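You operate a simulated robot arm through the tools that you are given. There is no shell and no other tool. Be economical: measure what you need, move in short steps, check, and stop when the job is done.

Carry out the task below with a simulated robot arm. There is one attempt and no reset: what you move stays moved.

TASK
Set the overload dial by the motor card, start the rig, trip the relay and reset it.
Fine: isolator on, reset, start; end with the isolator off and locked.
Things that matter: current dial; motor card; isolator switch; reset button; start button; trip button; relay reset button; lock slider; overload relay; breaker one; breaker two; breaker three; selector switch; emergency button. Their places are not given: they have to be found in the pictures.

It is judged by the outcome, as a careful person would: the job done as asked, and still so three seconds after it is handed in. It fails if anything else is knocked over, pushed out of place, dropped, spilled or broken.

THE ROBOT
A 6-joint arm with a two-finger parallel gripper, fixed in place. Base frame: the origin is at the foot of the arm, x ahead of it, y to its left, z up. Units: mm, degrees, N and s.
Its first joint turns from -66.0 to 66.0 degrees. Payload 2.1 kg.
The tool frame sits at the grasp point between the pads (the TCP): z along the fingers, y along the line on which they close. The tips reach 30 mm beyond it. Largest opening 94 mm; finger width 28, thickness 10; the body of the gripper, 50 by 96 mm, starts 55 mm behind the TCP.
Orientation is that of the tool frame in the base frame, as a unit quaternion [w, x, y, z]. With the fingers straight down and closing along the base's y, the tool's x points along the base's -x, its y along +y and its z along -z.

THE INTERFACE
- The arm moves only by the tool play_rows. Its argument "moves" is a list of rows, each an object (a shift or turn left out is 0, a gripper value left out holds the last) with "offset": the shift along the tool's x, y, z in mm, a list of three; "rot": the turn, a rotation vector about the tool's x, y, z in degrees, a list of three; "hand": the opening, from 0 (shut) to 1 (fully open). In form: [{"offset": [dx, dy, dz], "rot": [rx, ry, rz], "hand": hand}, ...]. A call has 1 to 12 rows; each row shifts and turns the commanded pose from where the row before left it, along the tool's axes as they then stand. Rows are played at 5 a second. More than 50 mm and 8.6 degrees between two rows, or a gripper value outside its range, and nothing of the call is played. A pose out of reach is approached as far as the arm can. The call stops where the force on the tool passes 40 N (or 10 N more than at its start, if that is more) or the arm is blocked; 0.2 s more then pass. Each finger travels about 72 mm/s and halts on what it meets, pressing with about 43 N; the grip force reading is that of the motor and also rises with nothing between the fingers. The clock runs only during rows and for 0.2 s after the last one: add rows that do not move to give the fingers time. The reply holds the time, the measured pose of the TCP, the force on the tool along the base axes, the opening and the grip force, in the units named above and with some noise.
- Cameras (640 x 400 px; columns grow to the right, rows downward): "scene" is fixed at [73.7, -387.8, 494.2]; the picture's right is [0.57, -0.82, 0.00], its down [-0.38, -0.27, -0.88] and it looks along [0.73, 0.51, -0.47] (base axes); focal length 234 px, centre (320, 200). "wrist" rides on the gripper at [-37, 0, -58] in the tool frame; the picture's right is [0.00, -1.00, 0.00], its down [0.97, 0.00, -0.24] and it looks along [0.24, 0.00, 0.97] (tool axes); focal length 218 px, centre (320, 200).
- get_image(camera): a new picture of that camera. It takes no simulated time.
- locate(camera, pixels): for up to 12 pixels [column, row] of the newest picture of that camera ("zoom" is the newest enlarged one), the place [x, y, z] in the base frame of the surface seen there, good to about 2 mm. It takes no simulated time.
- close_up(camera, box): a new picture of the part [left, top, right, bottom] of that camera's present view, enlarged. It takes no simulated time.
- close_job(): hands the job in; it is judged then, once.

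Work in short steps. Measure before you move; look again where a grasp or a placing could have gone wrong, and mend it. You have 80 turns and 34 pictures in all, those below and enlarged ones among them. Open the gripper and draw the arm clear of the work before you hand the job in, unless the task says otherwise; then end with one line.

The tools are called after ">>>" as a command line: name --argument value ..., lists and objects as JSON in quotes. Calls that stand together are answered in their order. play_rows: Moves the arm, as the interface text tells. Its arguments: {"type":"object","properties":{"moves":{"type":"array","items":{"type":"object","properties":{"offset":{"type":"array","items":{"type":"number"}},"rot":{"type":"array","items":{"type":"number"}},"hand":{"type":"number"}}}}},"required":["moves"]} The other tools are called the same way: get_image (camera) takes a picture; locate (camera, pixels) gives the place of the surface under pixels of a picture; close_up (camera, box) takes an enlarged picture of a part of a camera's view; close_job () hands the job in.

At the start:

```text
clock: 0.0
position: [344.6, -52.8, 385.6]
tool_rot: [0.001, -0.001, 1.0, 0.0]
ft_force: [-0.1, 0.6, 0.8]
width: 94.0
finger_force: 0.0
```

scene: 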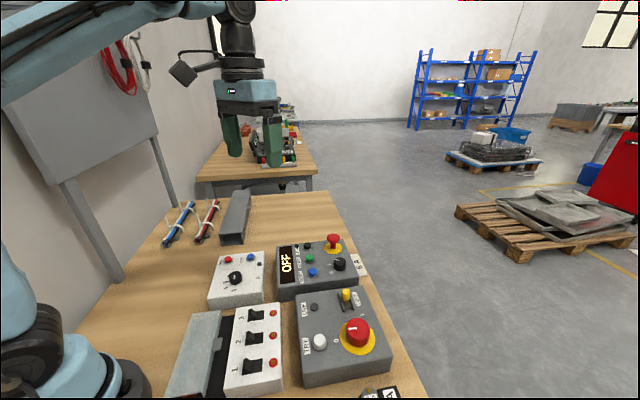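
wrist: 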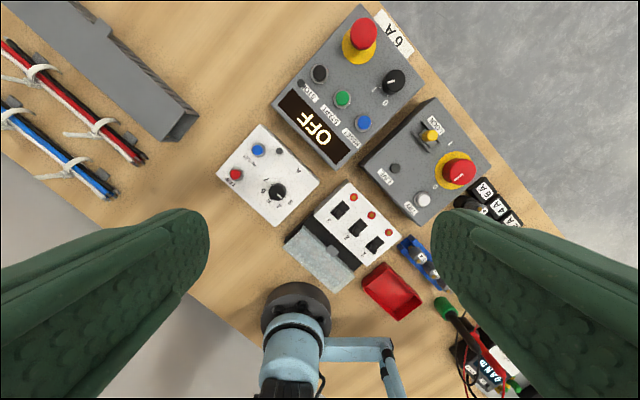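

I see the panels at around (270,170), (330,90) and (430,160) in the wrist picture. I take enlarged views to read the labels.

>>> close_up --camera "wrist" --box '[210, 110, 330, 230]'

>>> close_up --camera "wrist" --box '[350, 90, 510, 230]'

>>> close_up --camera "wrist" --box '[265, 0, 425, 170]'

>>> close_up --camera "scene" --box '[200, 220, 400, 400]'

```text
3.33 times, centred on (270, 170) of wrist
```

zoom: 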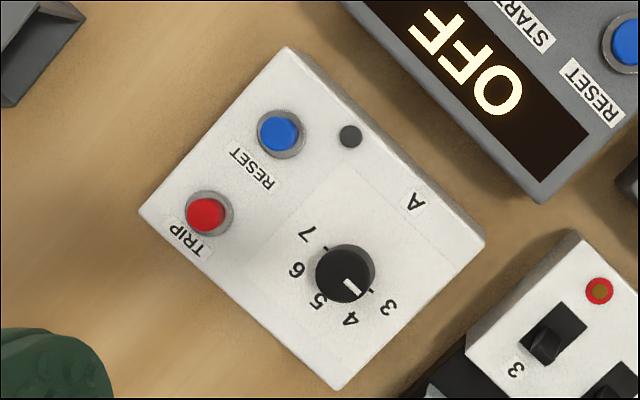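

```text
2.86 times, centred on (430, 160) of wrist
```

zoom: 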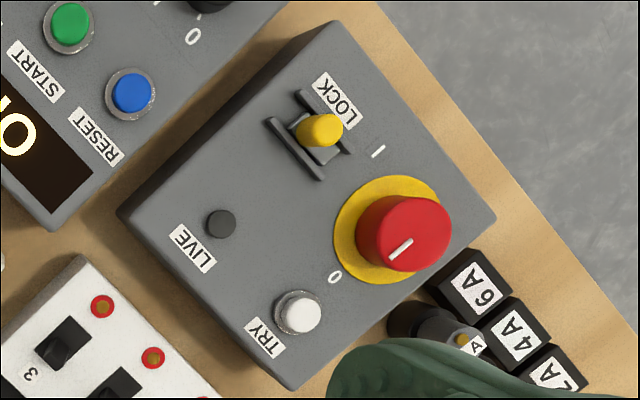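

```text
2.35 times, centred on (345, 85) of wrist
```

zoom: 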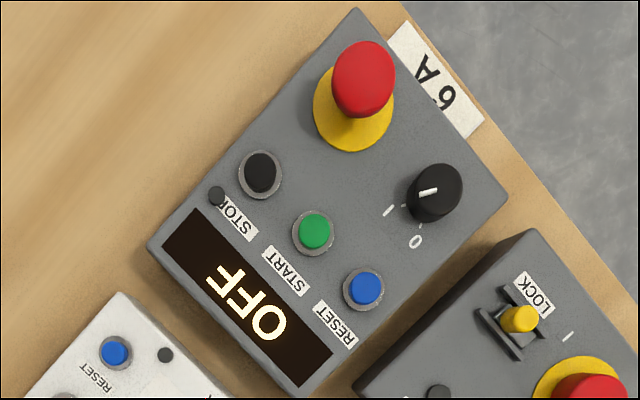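

```text
2.22 times, centred on (300, 310) of scene
```

zoom: 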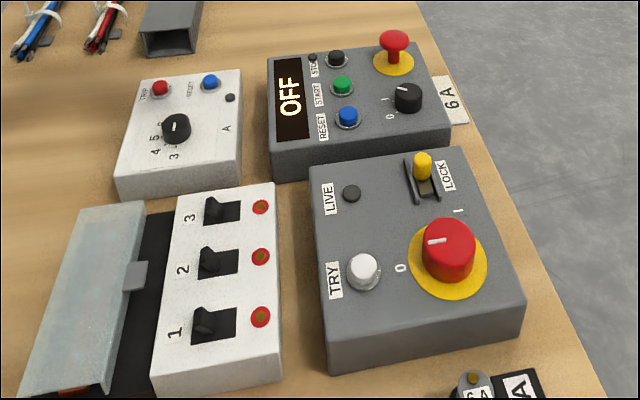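

I'll measure the main controls from the wrist picture and the enlarged scene picture.

>>> locate --camera "wrist" --pixels '[[236, 174], [257.7, 150], [277, 191], [459, 171], [430, 135], [343.3, 97.8], [364.6, 122], [270, 175], [410, 165], [395, 80], [363, 33], [422, 199]]'

>>> locate --camera "zoom" --pixels '[[160, 87], [210, 81], [176, 122], [342, 85], [347, 116], [422, 158], [447, 230], [410, 170], [432, 200], [437, 241], [460, 210], [400, 268]]'

```text
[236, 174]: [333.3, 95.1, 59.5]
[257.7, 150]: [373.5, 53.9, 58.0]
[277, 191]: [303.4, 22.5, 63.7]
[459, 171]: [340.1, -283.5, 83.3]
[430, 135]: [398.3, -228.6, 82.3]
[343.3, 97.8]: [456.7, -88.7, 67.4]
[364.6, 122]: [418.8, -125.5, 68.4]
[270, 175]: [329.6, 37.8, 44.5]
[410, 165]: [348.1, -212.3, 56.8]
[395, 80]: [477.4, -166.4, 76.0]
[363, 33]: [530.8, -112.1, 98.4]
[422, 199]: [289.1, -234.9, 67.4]
```

```text
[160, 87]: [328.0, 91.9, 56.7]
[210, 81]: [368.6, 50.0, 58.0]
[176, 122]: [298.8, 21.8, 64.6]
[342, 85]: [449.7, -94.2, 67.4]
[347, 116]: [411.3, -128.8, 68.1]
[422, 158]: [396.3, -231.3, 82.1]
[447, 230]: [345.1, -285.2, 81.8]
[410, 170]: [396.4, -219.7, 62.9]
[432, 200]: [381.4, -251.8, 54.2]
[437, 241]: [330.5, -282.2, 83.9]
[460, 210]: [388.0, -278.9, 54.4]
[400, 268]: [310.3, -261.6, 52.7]
```

The locate readings give panel tops of about z 45–57. I move over the relay for a closer look at its dial, and check the table height.

>>> locate --camera "wrist" --pixels '[[200, 150], [250, 260], [290, 180], [250, 190], [270, 140], [440, 60], [340, 160], [385, 200], [400, 45]]'

>>> play_rows --moves '[{"offset": [6.3, 15, 37], "hand": 0.6}, {"offset": [6.3, 15, 37]}, {"offset": [6.3, 15, 37]}, {"offset": [6.3, 15, 37]}, {"offset": [6.3, 15, 37]}, {}]'

>>> get_image --camera "wrist"

```text
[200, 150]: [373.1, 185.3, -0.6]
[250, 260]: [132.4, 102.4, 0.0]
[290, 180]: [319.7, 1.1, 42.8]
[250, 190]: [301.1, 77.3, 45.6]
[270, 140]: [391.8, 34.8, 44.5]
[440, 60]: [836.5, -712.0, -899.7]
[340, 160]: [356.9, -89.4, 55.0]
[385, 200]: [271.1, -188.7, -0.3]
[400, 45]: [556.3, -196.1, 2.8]
```

```text
clock: 1.4
position: [317.0, 20.5, 200.2]
tool_rot: [0.001, 0.001, 1.0, -0.001]
ft_force: [0.8, -0.2, 0.1]
width: 56.4
finger_force: 0.0
```

```text
27 pictures are left
```

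wrist: 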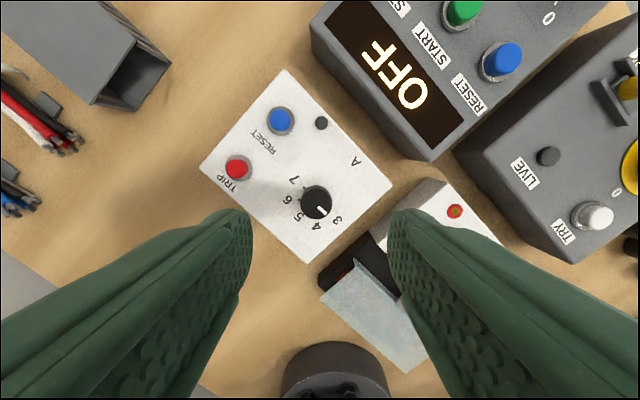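

The table reads z≈0 and the relay top about 45, consistent in both cameras. I enlarge the dial.

>>> close_up --camera "wrist" --box '[270, 160, 366, 220]'

>>> locate --camera "zoom" --pixels '[[300, 275], [275, 330], [370, 340], [320, 200], [340, 240], [220, 180], [446, 385], [195, 300], [320, 280], [250, 275], [372, 260]]'

>>> locate --camera "wrist" --pixels '[[237, 168], [281, 120], [316, 202], [306, 185], [301, 202], [331, 202], [316, 216], [464, 12], [508, 56]]'

```text
6.67 times, centred on (318, 190) of wrist
```

zoom: 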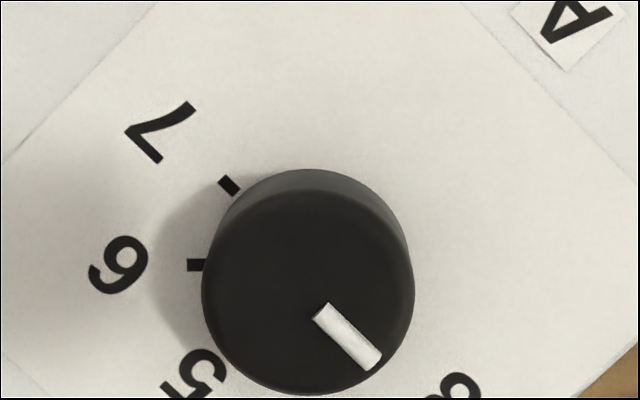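

```text
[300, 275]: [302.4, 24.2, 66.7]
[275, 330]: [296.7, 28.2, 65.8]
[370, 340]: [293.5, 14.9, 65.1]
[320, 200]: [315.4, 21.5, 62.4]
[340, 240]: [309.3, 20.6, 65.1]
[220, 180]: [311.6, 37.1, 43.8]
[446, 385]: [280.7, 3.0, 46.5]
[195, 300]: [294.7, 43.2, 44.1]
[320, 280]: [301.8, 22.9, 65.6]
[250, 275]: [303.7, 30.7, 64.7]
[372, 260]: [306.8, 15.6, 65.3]
```

```text
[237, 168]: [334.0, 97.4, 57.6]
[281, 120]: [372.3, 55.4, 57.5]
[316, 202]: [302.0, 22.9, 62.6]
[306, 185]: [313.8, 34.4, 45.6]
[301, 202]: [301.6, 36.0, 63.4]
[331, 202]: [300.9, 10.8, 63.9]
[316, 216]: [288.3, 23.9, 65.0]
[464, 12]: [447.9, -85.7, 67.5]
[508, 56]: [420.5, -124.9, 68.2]
```

The pointer is at 3 (45° down-right in the zoom). Each amp is 45° clockwise, so 6 A needs +135° about tool z. I pre-turn −67.5° and centre over the knob at (300.5, 23.3).

>>> play_rows --moves '[{"offset": [16.5, 2.8, 0], "rot": [0, 0, -8.4375]}, {"rot": [0, 0, -8.4375]}, {"rot": [0, 0, -8.4375]}, {"rot": [0, 0, -8.4375]}, {"rot": [0, 0, -8.4375]}, {"rot": [0, 0, -8.4375]}, {"rot": [0, 0, -8.4375]}, {"rot": [0, 0, -8.4375]}, {"offset": [0, 0, 40]}, {"offset": [0, 0, 40]}, {}]'

```text
clock: 3.8
position: [295.2, 23.9, 121.7]
tool_rot: [0.0, -0.557, 0.831, 0.001]
ft_force: [0.3, 0.4, -0.1]
width: 56.2
finger_force: 0.1
```

The reading says x 295.2; I take a still row to judge the noise, and a picture to judge centring.

>>> play_rows --moves '[{}]'

>>> get_image --camera "wrist"

```text
clock: 4.2
position: [294.2, 24.5, 120.8]
tool_rot: [0.0, -0.556, 0.831, 0.0]
ft_force: [-0.2, -0.6, -0.5]
width: 56.4
finger_force: 0.0
```

```text
25 pictures are left
```

wrist: 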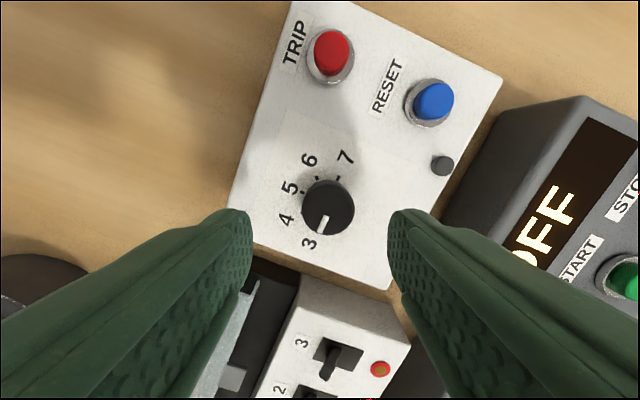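

The knob at (327,208) is ~4–5 mm off the finger line toward −tool y. I correct and descend so the tips are at z≈50, then close.

>>> play_rows --moves '[{"offset": [-1.4, -4.5, 0]}, {"offset": [0, 0, 20]}, {"offset": [0, 0, 20.5]}, {}]'

>>> play_rows --moves '[{"hand": 0.2}, {}, {}]'

```text
clock: 5.2
position: [301.5, 24.8, 80.4]
tool_rot: [0.0, -0.555, 0.832, 0.001]
ft_force: [0.4, -0.2, 0.2]
width: 56.2
finger_force: 0.0
```

```text
clock: 6.0
position: [300.3, 27.8, 80.6]
tool_rot: [-0.001, -0.556, 0.831, 0.0]
ft_force: [-10.3, 4.9, -5.3]
width: 28.9
finger_force: 45.0
```

The knob is gripped (28.9 mm) with a modest side force of ~11 N along +tool y; I ease 1 mm that way and turn in steps.

>>> play_rows --moves '[{"offset": [0, 1, 0]}, {"rot": [0, 0, 8.4375]}, {"rot": [0, 0, 8.4375]}, {"rot": [0, 0, 8.4375]}, {"rot": [0, 0, 8.4375]}, {}]'

```text
clock: 7.4
position: [301.7, 25.2, 81.3]
tool_rot: [0.001, -0.289, 0.957, -0.001]
ft_force: [9.9, -0.9, -19.6]
width: 28.8
finger_force: 45.1
```

Turned 33.75° cleanly; I continue.

>>> play_rows --moves '[{"rot": [0, 0, 8.4375]}, {"rot": [0, 0, 8.4375]}, {"rot": [0, 0, 8.4375]}, {"rot": [0, 0, 8.4375]}, {"rot": [0, 0, 8.4375]}, {"rot": [0, 0, 8.4375]}, {}]'

```text
clock: 8.8
position: [301.9, 23.8, 80.8]
tool_rot: [0.002, 0.142, 0.99, 0.0]
ft_force: [-2.0, 0.1, 7.4]
width: 29.2
finger_force: 44.7
stopped in row 7: the force on the tool passed its limit (the readings are from after the stop); the commanded pose is now the measured one
```

It stopped on force at +16.3° (of +67.5°) but has relaxed since. I continue with smaller rows.

>>> play_rows --moves '[{"rot": [0, 0, 6.4]}, {"rot": [0, 0, 6.4]}, {"rot": [0, 0, 6.4]}, {"rot": [0, 0, 6.4]}, {"rot": [0, 0, 6.4]}, {"rot": [0, 0, 6.4]}, {}]'

```text
clock: 10.4
position: [300.4, 24.2, 81.2]
tool_rot: [0.003, 0.461, 0.887, 0.0]
ft_force: [6.0, -6.0, 37.2]
width: 29.1
finger_force: 45.5
```

At +54.9°, and the tool is pressed upward with 37 N; I ease up 1.5 mm and finish the last 12.6°.

>>> play_rows --moves '[{"offset": [0, 0, -1.5]}, {"rot": [0, 0, 6.3]}, {"rot": [0, 0, 6.3]}, {}]'

```text
clock: 11.4
position: [301.0, 24.6, 81.8]
tool_rot: [0.002, 0.556, 0.831, -0.001]
ft_force: [5.9, -11.0, -35.8]
width: 28.8
finger_force: 44.7
```

Tool angle is now +67.6°. I release, rise 90 mm and look at the dial.

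>>> play_rows --moves '[{"hand": 0.6}, {}, {}, {"offset": [0, 0, -40]}, {"offset": [0, 0, -45]}, {}]'

>>> close_up --camera "wrist" --box '[240, 140, 400, 240]'

```text
clock: 12.8
position: [301.3, 24.6, 167.8]
tool_rot: [0.002, 0.554, 0.832, -0.001]
ft_force: [0.1, -0.7, 0.3]
width: 56.5
finger_force: 0.0
```

```text
4.00 times, centred on (320, 190) of wrist
```

zoom: 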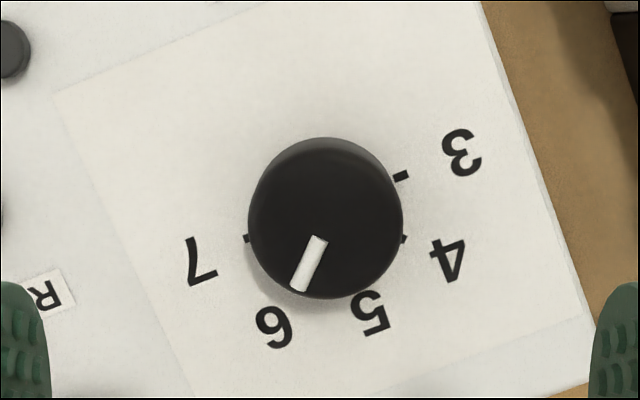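

The pointer sits at 112° in the zoom, exactly on 6. I turn back and travel at height to view the isolator.

>>> play_rows --moves '[{"offset": [0, 0, -32], "rot": [0, 0, -8.4375]}, {"rot": [0, 0, -8.4375]}, {"rot": [0, 0, -8.4375]}, {"rot": [0, 0, -8.4375]}, {"rot": [0, 0, -8.4375]}, {"rot": [0, 0, -8.4375]}, {"rot": [0, 0, -8.4375]}, {"rot": [0, 0, -8.4375]}, {}]'

>>> play_rows --moves '[{"offset": [-9.1, -40.7, 0]}, {"offset": [-9.1, -40.7, 0]}, {"offset": [-9.1, -40.7, 0]}, {"offset": [-9.1, -40.7, 0]}, {"offset": [-9.1, -40.7, 0]}, {"offset": [-9.1, -40.7, 0]}, {"offset": [-9.1, -40.7, 0]}, {}]'

>>> get_image --camera "wrist"

```text
clock: 14.8
position: [301.6, 24.1, 199.7]
tool_rot: [0.001, -0.003, 1.0, -0.001]
ft_force: [0.2, 0.1, 0.2]
width: 56.2
finger_force: 0.1
```

```text
clock: 16.6
position: [365.8, -259.2, 199.4]
tool_rot: [0.002, -0.002, 1.0, 0.0]
ft_force: [-0.2, -0.3, 0.8]
width: 56.4
finger_force: 0.1
```

```text
23 pictures are left
```

wrist: 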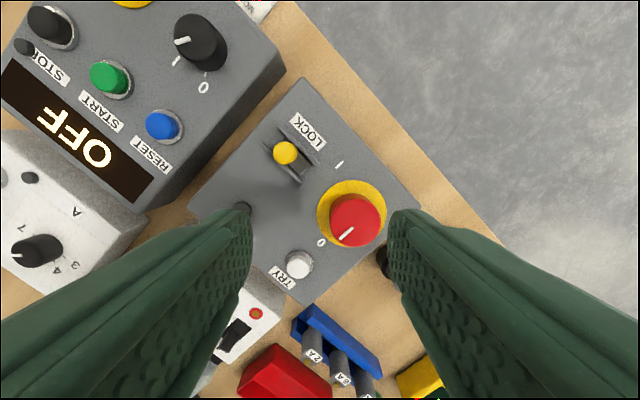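

I enlarge the isolator area and measure.

>>> close_up --camera "wrist" --box '[256, 100, 416, 200]'

>>> locate --camera "wrist" --pixels '[[355, 220], [331, 220], [380, 220], [355, 196], [355, 243], [345, 234], [285, 152], [296, 175], [318, 135], [338, 163], [321, 243], [385, 262]]'

>>> locate --camera "zoom" --pixels '[[115, 200], [95, 215], [140, 215], [110, 270], [180, 330], [170, 160], [240, 230], [60, 200], [200, 270], [200, 130], [330, 250]]'

```text
4.00 times, centred on (336, 150) of wrist
```

zoom: 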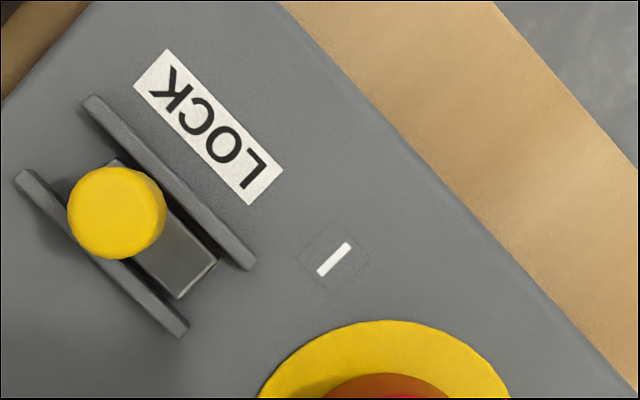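

```text
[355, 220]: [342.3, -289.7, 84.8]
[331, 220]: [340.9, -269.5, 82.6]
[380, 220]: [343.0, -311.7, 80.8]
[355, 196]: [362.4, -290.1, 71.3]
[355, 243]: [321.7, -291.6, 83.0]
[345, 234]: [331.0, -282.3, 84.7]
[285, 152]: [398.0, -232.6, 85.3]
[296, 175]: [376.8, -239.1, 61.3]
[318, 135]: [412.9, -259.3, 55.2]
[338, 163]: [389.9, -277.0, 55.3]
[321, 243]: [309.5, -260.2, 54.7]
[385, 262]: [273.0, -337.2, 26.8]
```

```text
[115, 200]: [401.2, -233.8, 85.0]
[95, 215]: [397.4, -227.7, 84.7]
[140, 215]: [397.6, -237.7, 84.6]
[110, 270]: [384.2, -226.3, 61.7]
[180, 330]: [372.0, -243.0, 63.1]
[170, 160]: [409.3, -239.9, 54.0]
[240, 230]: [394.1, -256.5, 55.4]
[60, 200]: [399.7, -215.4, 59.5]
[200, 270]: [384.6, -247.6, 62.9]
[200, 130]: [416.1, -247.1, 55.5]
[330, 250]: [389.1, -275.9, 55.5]
```

The handle centre is (341.5,−290), z 55–84, diameter ~45, pointer on 0; "I" is ~120° clockwise. I move over it, pre-turn −60°, and descend partway.

>>> play_rows --moves '[{"offset": [24.3, -30.8, 0], "hand": 0.78}, {"rot": [0, 0, -8.57]}, {"rot": [0, 0, -8.57]}, {"rot": [0, 0, -8.57]}, {"rot": [0, 0, -8.57]}, {"rot": [0, 0, -8.57]}, {"rot": [0, 0, -8.57]}, {"rot": [0, 0, -8.57]}, {"offset": [0, 0, 40]}, {"offset": [0, 0, 27]}, {}]'

>>> get_image --camera "wrist"

```text
clock: 19.1
position: [342.3, -288.5, 131.8]
tool_rot: [0.001, -0.502, 0.865, -0.001]
ft_force: [0.9, -0.5, 0.0]
width: 73.1
finger_force: 0.1
```

```text
21 pictures are left
```

wrist: 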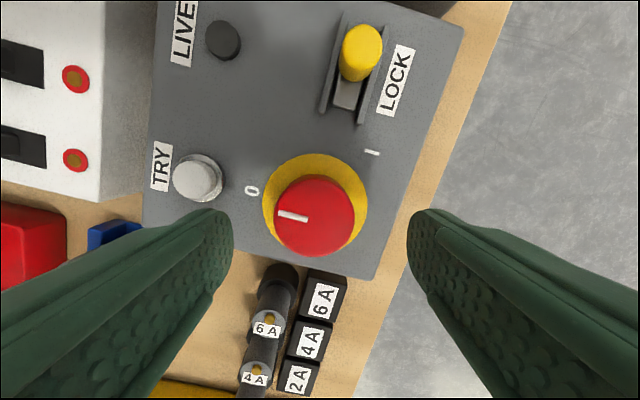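

The handle (316,216) is centred between the fingers. I descend and close.

>>> play_rows --moves '[{"offset": [0, 1, 20]}, {"offset": [0, 0, 18]}, {}, {"hand": 0.35}, {}, {}]'

```text
clock: 20.4
position: [339.3, -288.0, 95.0]
tool_rot: [0.0, -0.501, 0.865, 0.002]
ft_force: [-22.7, 14.2, -11.6]
width: 42.9
finger_force: 44.5
```

Gripped at 42.9 mm with ~27 N sideways along +tool y; I ease 2 mm that way.

>>> play_rows --moves '[{"offset": [0, 2, 0]}, {}]'

```text
clock: 21.1
position: [340.3, -287.4, 95.1]
tool_rot: [0.0, -0.501, 0.865, -0.001]
ft_force: [-8.1, 6.4, -16.3]
width: 43.1
finger_force: 44.9
```

Side force dropped to 10 N. Now I turn the handle clockwise in steps.

>>> play_rows --moves '[{"rot": [0, 0, 7.5]}, {"rot": [0, 0, 7.5]}, {"rot": [0, 0, 7.5]}, {"rot": [0, 0, 7.5]}, {"rot": [0, 0, 7.5]}, {"rot": [0, 0, 7.5]}, {"rot": [0, 0, 7.5]}, {"rot": [0, 0, 7.5]}, {}]'

```text
clock: 23.1
position: [340.9, -289.7, 95.4]
tool_rot: [0.005, -0.001, 1.0, -0.002]
ft_force: [26.8, -0.6, 11.9]
width: 42.8
finger_force: 45.3
```

60° done; side force +27 N in x, so I ease 1.5 mm that way and continue 30°.

>>> play_rows --moves '[{"offset": [-1.5, 0, 0]}, {"rot": [0, 0, 7.5]}, {"rot": [0, 0, 7.5]}, {"rot": [0, 0, 7.5]}, {"rot": [0, 0, 7.5]}, {}]'

>>> get_image --camera "scene"

```text
clock: 24.4
position: [339.9, -290.6, 96.1]
tool_rot: [0.003, 0.259, 0.966, -0.002]
ft_force: [16.6, -9.1, 32.6]
width: 42.8
finger_force: 44.8
```

```text
20 pictures are left
```

scene: 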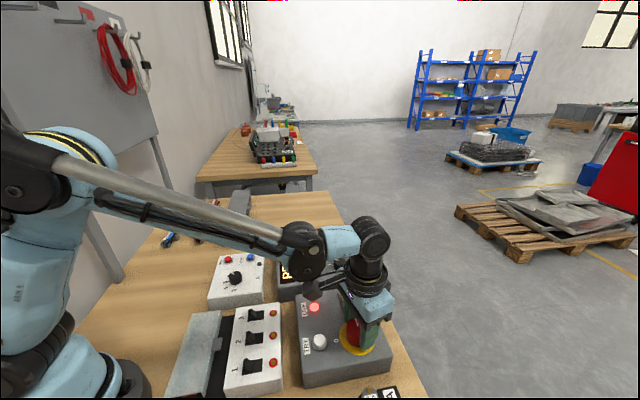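

The LIVE lamp is lit. I release, rise and look at where the pointer stands.

>>> play_rows --moves '[{"hand": 0.8}, {}, {}, {"offset": [0, 0, -45]}, {"offset": [0, 0, -45]}, {}]'

>>> get_image --camera "wrist"

```text
clock: 25.9
position: [339.6, -289.6, 184.4]
tool_rot: [0.002, 0.257, 0.966, 0.0]
ft_force: [-0.4, -0.2, -0.6]
width: 75.2
finger_force: 0.0
```

```text
19 pictures are left
```

wrist: 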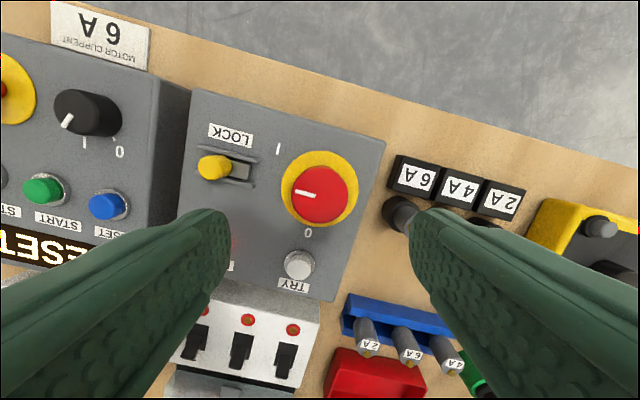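

LIVE is on and the display says RESET; the card reads "MOTOR CURRENT 6A". I turn back to straight, close the fingers and go above the panel's reset button at (418.5,−126.5).

>>> play_rows --moves '[{"rot": [0, 0, -7.5], "hand": 0}, {"rot": [0, 0, -7.5]}, {"rot": [0, 0, -7.5]}, {"rot": [0, 0, -7.5]}, {"offset": [-19.7, 40.8, 0]}, {"offset": [-19.7, 40.8, 0]}, {"offset": [-19.7, 40.8, 0]}, {"offset": [-19.7, 40.8, 0]}, {"offset": [0, 0, 40]}, {"offset": [0, 0, 25]}, {}]'

>>> get_image --camera "wrist"

```text
clock: 28.2
position: [419.2, -126.6, 118.6]
tool_rot: [0.002, -0.001, 1.0, -0.001]
ft_force: [-0.9, 0.7, 0.4]
width: 0.0
finger_force: 33.4
```

```text
18 pictures are left
```

wrist: 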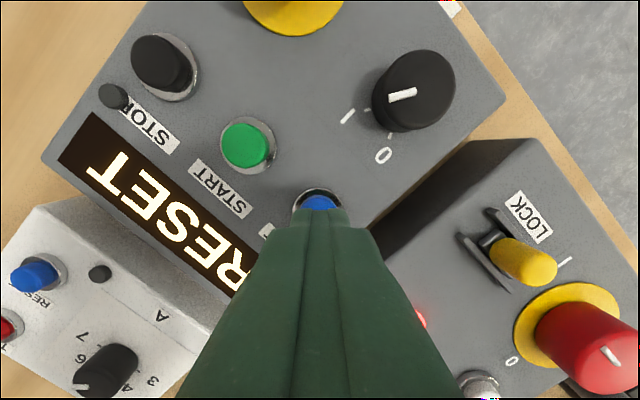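

The tip is over the reset button (318,~215). I press down slowly.

>>> play_rows --moves '[{"offset": [0, 0, 18]}, {"offset": [0, 0, 2]}, {"offset": [0, 0, 2]}, {"offset": [0, 0, 2]}, {"offset": [0, 0, 2]}, {}]'

```text
clock: 29.6
position: [418.5, -127.0, 93.6]
tool_rot: [0.001, -0.001, 1.0, -0.001]
ft_force: [0.3, -0.7, 2.4]
width: 0.2
finger_force: 33.2
```

Only 2.4 N at TCP 93.6; I press a little further.

>>> play_rows --moves '[{"offset": [0, 0, 2]}, {"offset": [0, 0, 2]}, {}]'

>>> get_image --camera "wrist"

```text
clock: 30.4
position: [418.7, -126.4, 89.8]
tool_rot: [0.003, -0.002, 1.0, 0.0]
ft_force: [4.2, -1.8, 33.1]
width: 0.0
finger_force: 32.8
```

```text
17 pictures are left
```

wrist: 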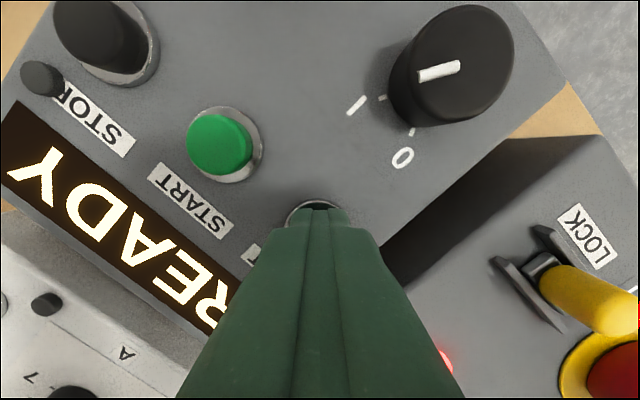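

The display says READY. I lift and move to start at about (455.5,−90.5), then press the same way.

>>> play_rows --moves '[{"offset": [0, 0, -30]}, {"offset": [-36.8, 36, 0]}, {}, {"offset": [0, 0, 20]}, {"offset": [0, 0, 2]}, {"offset": [0, 0, 2]}, {"offset": [0, 0, 2]}, {"offset": [0, 0, 2]}, {"offset": [0, 0, 1.5]}, {}]'

>>> get_image --camera "wrist"

```text
refused: row 2 steps farther than a row can; nothing moved
```

```text
16 pictures are left
```

wrist: 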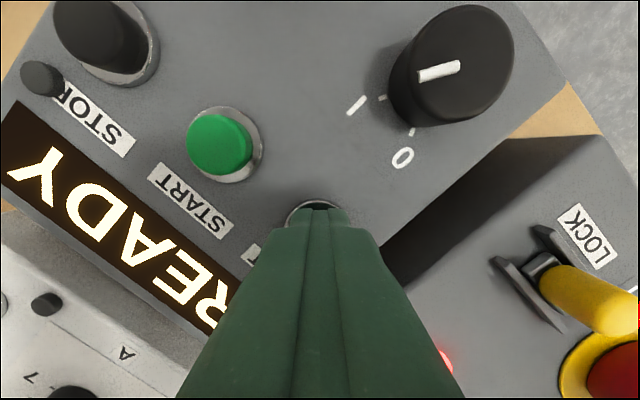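

The call was refused because the lateral step was over 50 mm, so I split it in two.

>>> play_rows --moves '[{"offset": [0, 0, -30]}, {"offset": [-18.4, 18, 0]}, {"offset": [-18.4, 18, 0]}, {}, {"offset": [0, 0, 20]}, {"offset": [0, 0, 2]}, {"offset": [0, 0, 2]}, {"offset": [0, 0, 2]}, {"offset": [0, 0, 2]}, {"offset": [0, 0, 1.5]}, {}]'

```text
clock: 32.9
position: [455.4, -88.9, 91.5]
tool_rot: [0.002, -0.002, 1.0, -0.001]
ft_force: [-1.9, 1.8, 18.8]
width: 0.1
finger_force: 33.2
```

Start pressed at 19 N. I lift and travel to above the trip button (333,96), then look.

>>> play_rows --moves '[{"offset": [0, 0, -30]}, {"offset": [0, 0, -30]}, {"offset": [24.5, 37, 0]}, {"offset": [24.5, 37, 0]}, {"offset": [24.5, 37, 0]}, {"offset": [24.5, 37, 0]}, {"offset": [24.5, 37, 0]}, {"offset": [0, 0, 40]}, {}]'

>>> get_image --camera "wrist"

>>> close_up --camera "scene" --box '[200, 220, 400, 400]'

```text
clock: 34.9
position: [330.4, 95.5, 107.0]
tool_rot: [0.001, -0.002, 1.0, -0.001]
ft_force: [-0.8, 0.4, -0.7]
width: 0.1
finger_force: 32.9
```

```text
15 pictures are left
```

wrist: 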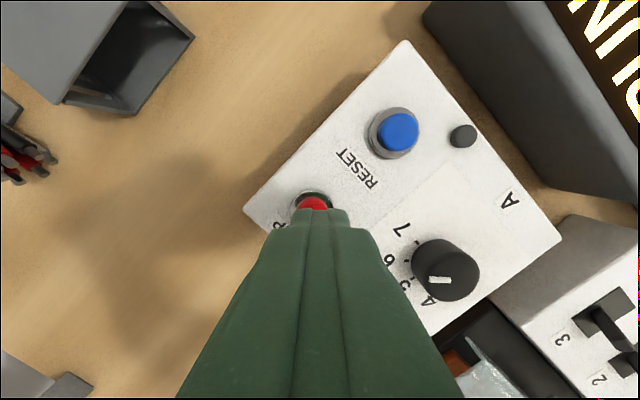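

```text
2.22 times, centred on (300, 310) of scene
```

zoom: 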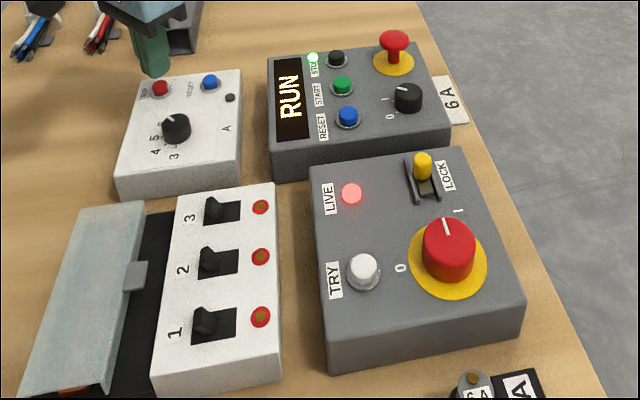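

The rig shows RUN with its green lamp. I shift 2 mm toward +y and +x, and press the trip button.

>>> play_rows --moves '[{"offset": [-2, 2, 0]}, {"offset": [0, 0, 17]}, {"offset": [0, 0, 2]}, {"offset": [0, 0, 2]}, {"offset": [0, 0, 2]}, {"offset": [0, 0, 2]}, {}]'

>>> close_up --camera "scene" --box '[200, 220, 400, 400]'

```text
clock: 36.5
position: [334.9, 95.9, 84.7]
tool_rot: [0.001, -0.001, 1.0, -0.001]
ft_force: [-0.6, -0.2, 3.0]
width: 0.0
finger_force: 33.0
```

```text
2.22 times, centred on (300, 310) of scene
```

zoom: 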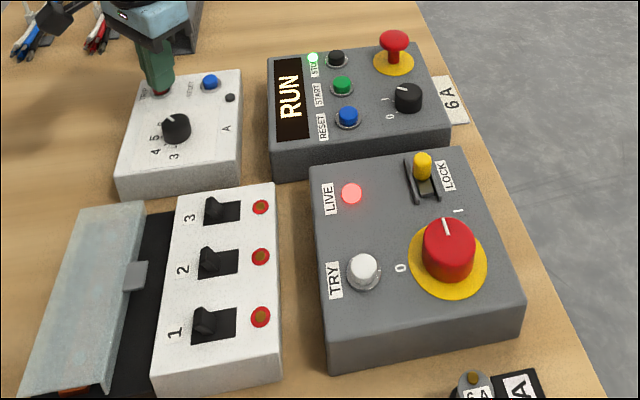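

Still RUN at 3 N, so the button isn't fully down. I press further.

>>> play_rows --moves '[{"offset": [0, 0, 2]}, {"offset": [0, 0, 1.5]}, {}]'

>>> close_up --camera "scene" --box '[200, 220, 400, 400]'

```text
clock: 37.2
position: [335.2, 97.5, 79.5]
tool_rot: [0.002, -0.002, 1.0, -0.002]
ft_force: [-3.1, -4.0, 12.9]
width: 0.1
finger_force: 33.0
```

```text
2.22 times, centred on (300, 310) of scene
```

zoom: 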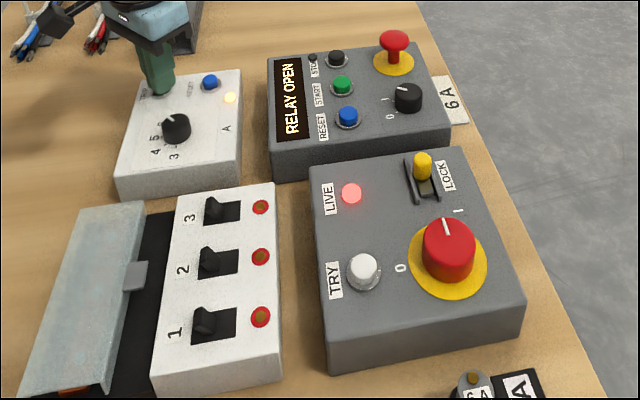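

RELAY OPEN, and the relay's lamp is amber. I lift, move to the relay reset (372.5,54.5) and press to the same depth.

>>> play_rows --moves '[{"offset": [0, 0, -30]}, {"offset": [-18.7, -21, 0]}, {"offset": [-18.7, -21, 0]}, {}, {"offset": [0, 0, 20]}, {"offset": [0, 0, 2]}, {"offset": [0, 0, 2]}, {"offset": [0, 0, 2]}, {"offset": [0, 0, 2]}, {"offset": [0, 0, 1.5]}, {}]'

>>> close_up --camera "scene" --box '[200, 220, 400, 400]'

```text
clock: 39.6
position: [372.2, 54.6, 81.6]
tool_rot: [0.002, -0.001, 1.0, -0.001]
ft_force: [-1.0, -0.8, 5.4]
width: 0.1
finger_force: 33.4
```

```text
2.22 times, centred on (300, 310) of scene
```

zoom: 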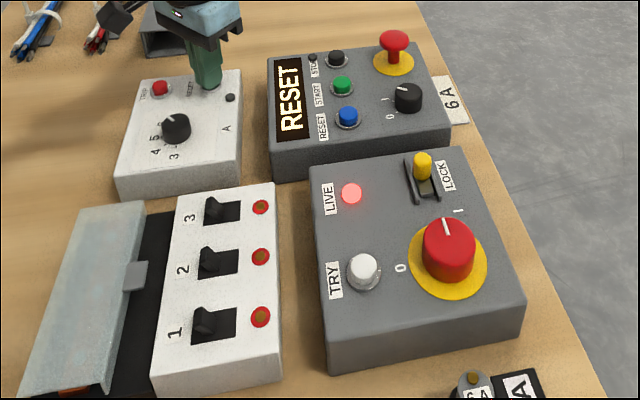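

The relay is reset (lamp out, display RESET). Now I lift and travel back to the isolator handle.

>>> play_rows --moves '[{"offset": [0, 0, -45]}, {"offset": [0, 0, -40]}, {"offset": [4.5, -49.2, 0]}, {"offset": [4.5, -49.2, 0]}, {"offset": [4.5, -49.2, 0]}, {"offset": [4.5, -49.2, 0]}, {"offset": [4.5, -49.2, 0]}, {"offset": [4.5, -49.2, 0]}, {"offset": [4.5, -49.2, 0], "hand": 0.8}, {}]'

>>> play_rows --moves '[{"rot": [0, 0, 7.5]}, {"rot": [0, 0, 7.5]}, {"rot": [0, 0, 7.5]}, {"rot": [0, 0, 7.5]}, {"rot": [0, 0, 7.5]}, {"rot": [0, 0, 7.5]}, {"offset": [0, 0, 30]}, {}]'

>>> get_image --camera "wrist"

```text
clock: 41.9
position: [340.8, -291.3, 168.4]
tool_rot: [0.002, -0.001, 1.0, 0.0]
ft_force: [0.9, 0.4, -0.9]
width: 75.5
finger_force: 0.3
```

```text
clock: 43.6
position: [341.7, -289.6, 138.1]
tool_rot: [0.002, 0.381, 0.925, 0.001]
ft_force: [-0.7, 0.2, 1.1]
width: 75.2
finger_force: 0.1
```

```text
10 pictures are left
```

wrist: 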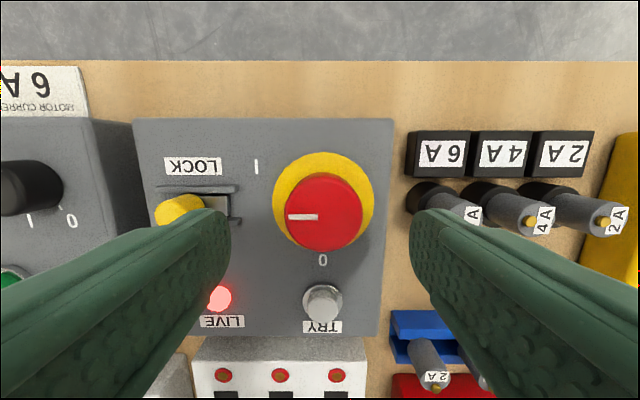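

The pointer points left (I side), 0 is below. I narrow the hand a little, descend, and grip.

>>> play_rows --moves '[{"hand": 0.7}, {"offset": [0, 0, 22]}, {"offset": [0, 0, 21]}, {}, {"hand": 0.35}, {}, {}]'

```text
clock: 45.2
position: [340.0, -290.9, 95.5]
tool_rot: [0.001, 0.383, 0.924, -0.002]
ft_force: [-15.0, -16.2, -13.5]
width: 43.4
finger_force: 45.4
```

Gripped; 22 N along −tool y, so I ease 1.5 mm and turn counter-clockwise 45°.

>>> play_rows --moves '[{"offset": [0, -1.5, 0]}, {"rot": [0, 0, -7.5]}, {"rot": [0, 0, -7.5]}, {"rot": [0, 0, -7.5]}, {"rot": [0, 0, -7.5]}, {"rot": [0, 0, -7.5]}, {"rot": [0, 0, -7.5]}, {}]'

```text
clock: 46.7
position: [341.4, -289.9, 95.8]
tool_rot: [0.001, 0.07, 0.998, -0.001]
ft_force: [-2.1, 1.1, 5.5]
width: 43.0
finger_force: 45.3
stopped in row 7: the force on the tool passed its limit (the readings are from after the stop); the commanded pose is now the measured one
```

It stopped on force at +8°, now relaxed. I continue with smaller rows.

>>> play_rows --moves '[{"rot": [0, 0, -6.6]}, {"rot": [0, 0, -6.6]}, {"rot": [0, 0, -6.6]}, {"rot": [0, 0, -6.6]}, {}]'

>>> play_rows --moves '[{"rot": [0, 0, -6.6]}, {"rot": [0, 0, -6.6]}, {"rot": [0, 0, -6.6]}, {"rot": [0, 0, -6.6]}, {}]'

```text
clock: 47.9
position: [340.9, -289.6, 96.6]
tool_rot: [0.001, -0.162, 0.987, 0.0]
ft_force: [-7.6, 16.5, 27.7]
width: 43.2
finger_force: 45.4
```

```text
clock: 49.1
position: [341.1, -289.3, 96.9]
tool_rot: [0.002, -0.383, 0.924, 0.002]
ft_force: [-2.5, 23.1, 30.3]
width: 43.0
finger_force: 44.6
```

Now at −45° (a 90° turn). I release, rise, and look at the handle and slider.

>>> play_rows --moves '[{"hand": 0.7}, {}, {"offset": [0, 0, -45]}, {"offset": [0, 0, -40]}, {}]'

>>> get_image --camera "wrist"

```text
clock: 50.3
position: [338.7, -290.6, 182.5]
tool_rot: [0.001, -0.381, 0.924, 0.0]
ft_force: [-0.4, -0.7, 1.0]
width: 65.9
finger_force: 0.1
```

```text
9 pictures are left
```

wrist: 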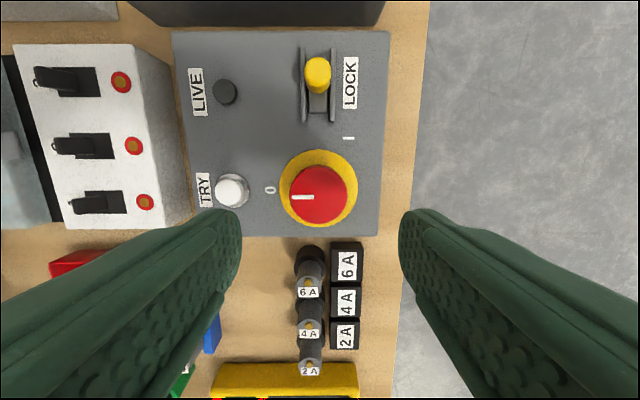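

LIVE is out and the pointer is on 0. I measure the slider and its rails.

>>> close_up --camera "wrist" --box '[270, 30, 366, 90]'

>>> locate --camera "wrist" --pixels '[[318, 70], [303, 52], [303, 120], [333, 52], [333, 120], [318, 109], [318, 119], [318, 92]]'

```text
6.67 times, centred on (318, 60) of wrist
```

zoom: 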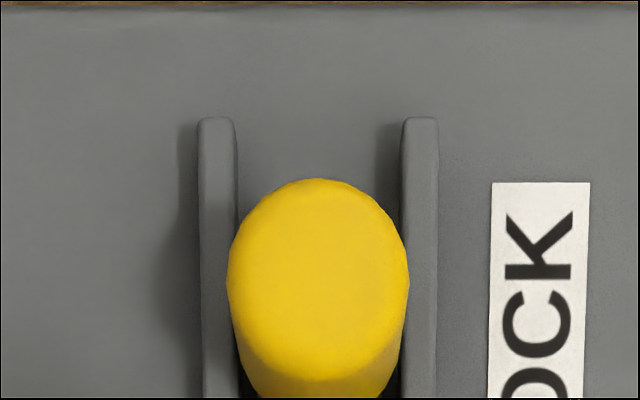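

```text
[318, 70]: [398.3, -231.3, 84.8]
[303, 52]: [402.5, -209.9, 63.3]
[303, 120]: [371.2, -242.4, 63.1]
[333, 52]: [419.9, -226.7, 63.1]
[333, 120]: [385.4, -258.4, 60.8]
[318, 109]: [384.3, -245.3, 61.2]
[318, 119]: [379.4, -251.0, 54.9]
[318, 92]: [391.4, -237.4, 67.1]
```

The slider knob is at (398,−231), top z 85, ~5 mm on the far side of the rail centre (395,−234), so the lock travel should be toward the handle. I move over it and descend to grip height.

>>> play_rows --moves '[{"offset": [-42, 0, 0], "hand": 0.4}, {"offset": [-42, -0.3, 0]}, {"offset": [0, 0, 45]}, {"offset": [0, 0, 20]}, {"offset": [0, 0, 16]}, {}]'

```text
clock: 51.7
position: [400.4, -230.4, 99.8]
tool_rot: [0.001, -0.382, 0.924, -0.001]
ft_force: [0.2, 0.5, -0.2]
width: 37.8
finger_force: 0.0
```

Now I close on the knob.

>>> play_rows --moves '[{"hand": 0.05}, {}, {}, {}]'

```text
clock: 52.7
position: [400.4, -230.6, 98.3]
tool_rot: [0.0, -0.382, 0.924, 0.002]
ft_force: [-15.9, 13.8, -7.3]
width: 17.1
finger_force: 44.6
```

Gripped (17 mm). I ease 1.5 mm sideways and slide toward the handle in small steps.

>>> play_rows --moves '[{"offset": [0, 1.5, 0]}, {"offset": [3, 0, 0]}, {"offset": [3, 0, 0]}, {"offset": [3, 0, 0]}, {}]'

```text
clock: 53.9
position: [393.5, -236.5, 98.9]
tool_rot: [0.001, -0.381, 0.925, -0.001]
ft_force: [-6.0, 5.6, -16.2]
width: 17.1
finger_force: 45.4
```

It slid ~9 mm without axial resistance; I continue to the stop.

>>> play_rows --moves '[{"offset": [3, 0, 0]}, {"offset": [3, 0, 0]}, {"offset": [2, 0, 0]}, {"offset": [2, 0, 0]}, {}]'

```text
clock: 55.1
position: [385.7, -243.3, 98.5]
tool_rot: [0.001, -0.381, 0.925, -0.001]
ft_force: [-2.5, 3.4, 0.6]
width: 16.8
finger_force: 45.0
```

Still no resistance after ~19 mm; I go on gently.

>>> play_rows --moves '[{"offset": [1.5, 0, 0]}, {"offset": [1.5, 0, 0]}, {"offset": [1.5, 0, 0]}, {}]'

>>> get_image --camera "wrist"

```text
clock: 56.1
position: [383.7, -244.7, 99.7]
tool_rot: [0.003, -0.383, 0.924, 0.0]
ft_force: [5.6, 14.2, 26.4]
width: 17.0
finger_force: 44.7
```

```text
7 pictures are left
```

wrist: 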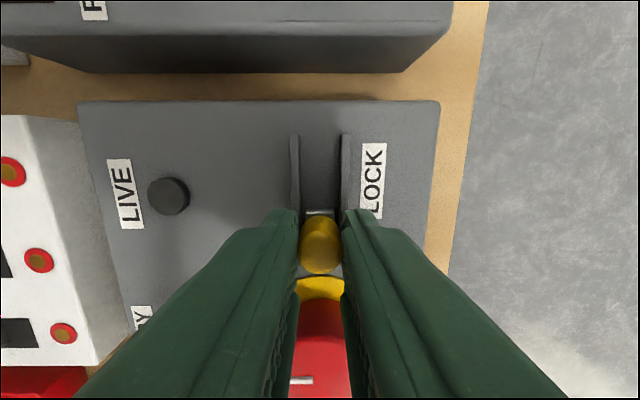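

Resistance appeared (~14 N opposing) after ~22 mm: the stop. I release, rise and check.

>>> play_rows --moves '[{"hand": 0.4}, {}, {"offset": [0, 0, -45]}, {"offset": [-25, 0, -40]}, {}]'

>>> get_image --camera "wrist"

```text
clock: 57.3
position: [401.3, -229.2, 185.1]
tool_rot: [0.001, -0.382, 0.924, 0.0]
ft_force: [-0.2, -0.1, 0.2]
width: 37.8
finger_force: 0.1
```

```text
6 pictures are left
```

wrist: 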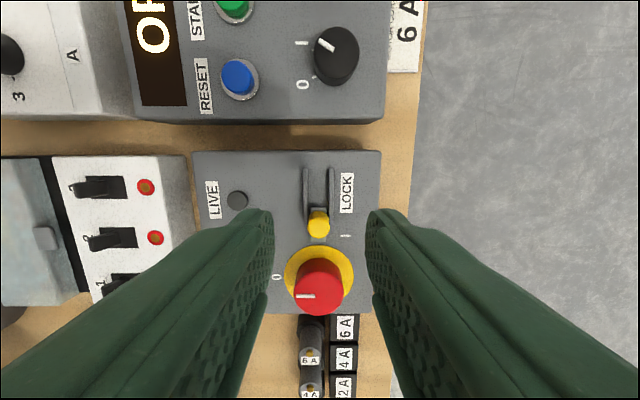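

The slider is now at the handle end and the pointer on 0. I lift the arm clear with the gripper open and check the scene.

>>> play_rows --moves '[{"offset": [0, 0, -45], "hand": 1}, {"offset": [0, 0, -45]}, {"offset": [0, 0, -45]}, {"offset": [45, 0, -10]}, {"offset": [45, 0, 0]}, {}]'

>>> close_up --camera "scene" --box '[200, 220, 400, 400]'

>>> get_image --camera "wrist"

```text
clock: 58.7
position: [332.8, -294.3, 328.5]
tool_rot: [0.0, -0.382, 0.924, 0.0]
ft_force: [-0.1, -0.5, -0.2]
width: 94.2
finger_force: 0.1
```

```text
2.22 times, centred on (300, 310) of scene
```

zoom: 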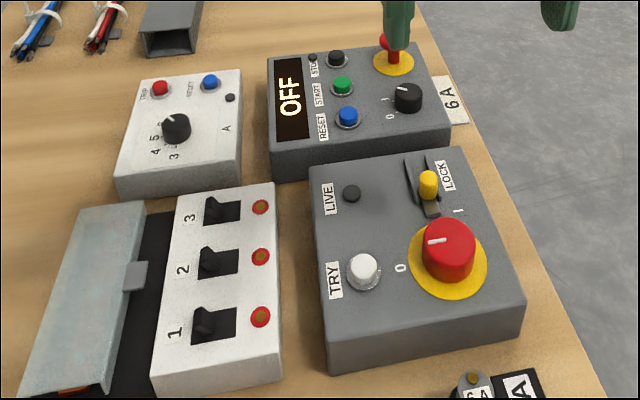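

```text
4 pictures are left
```

wrist: 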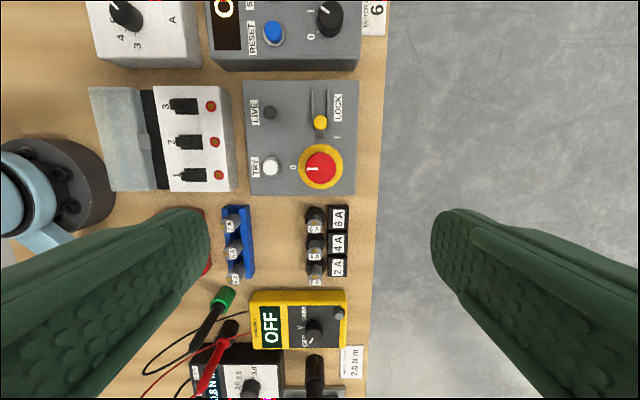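

Everything reads as required: dial on 6, display OFF, LIVE out, pointer on 0, slider at the locked end, and the breakers and selector as they were. I hand in.

>>> close_job

```text
The job is handed in.
```

The overload dial is set to 6 A to match the motor card. The rig was started to RUN, the relay was tripped to RELAY OPEN and then reset. The isolator is back on 0 with the LIVE lamp out. The lock slider is pushed to its stop at the handle end, which I took to be the locked position; I did not try turning the handle against it.
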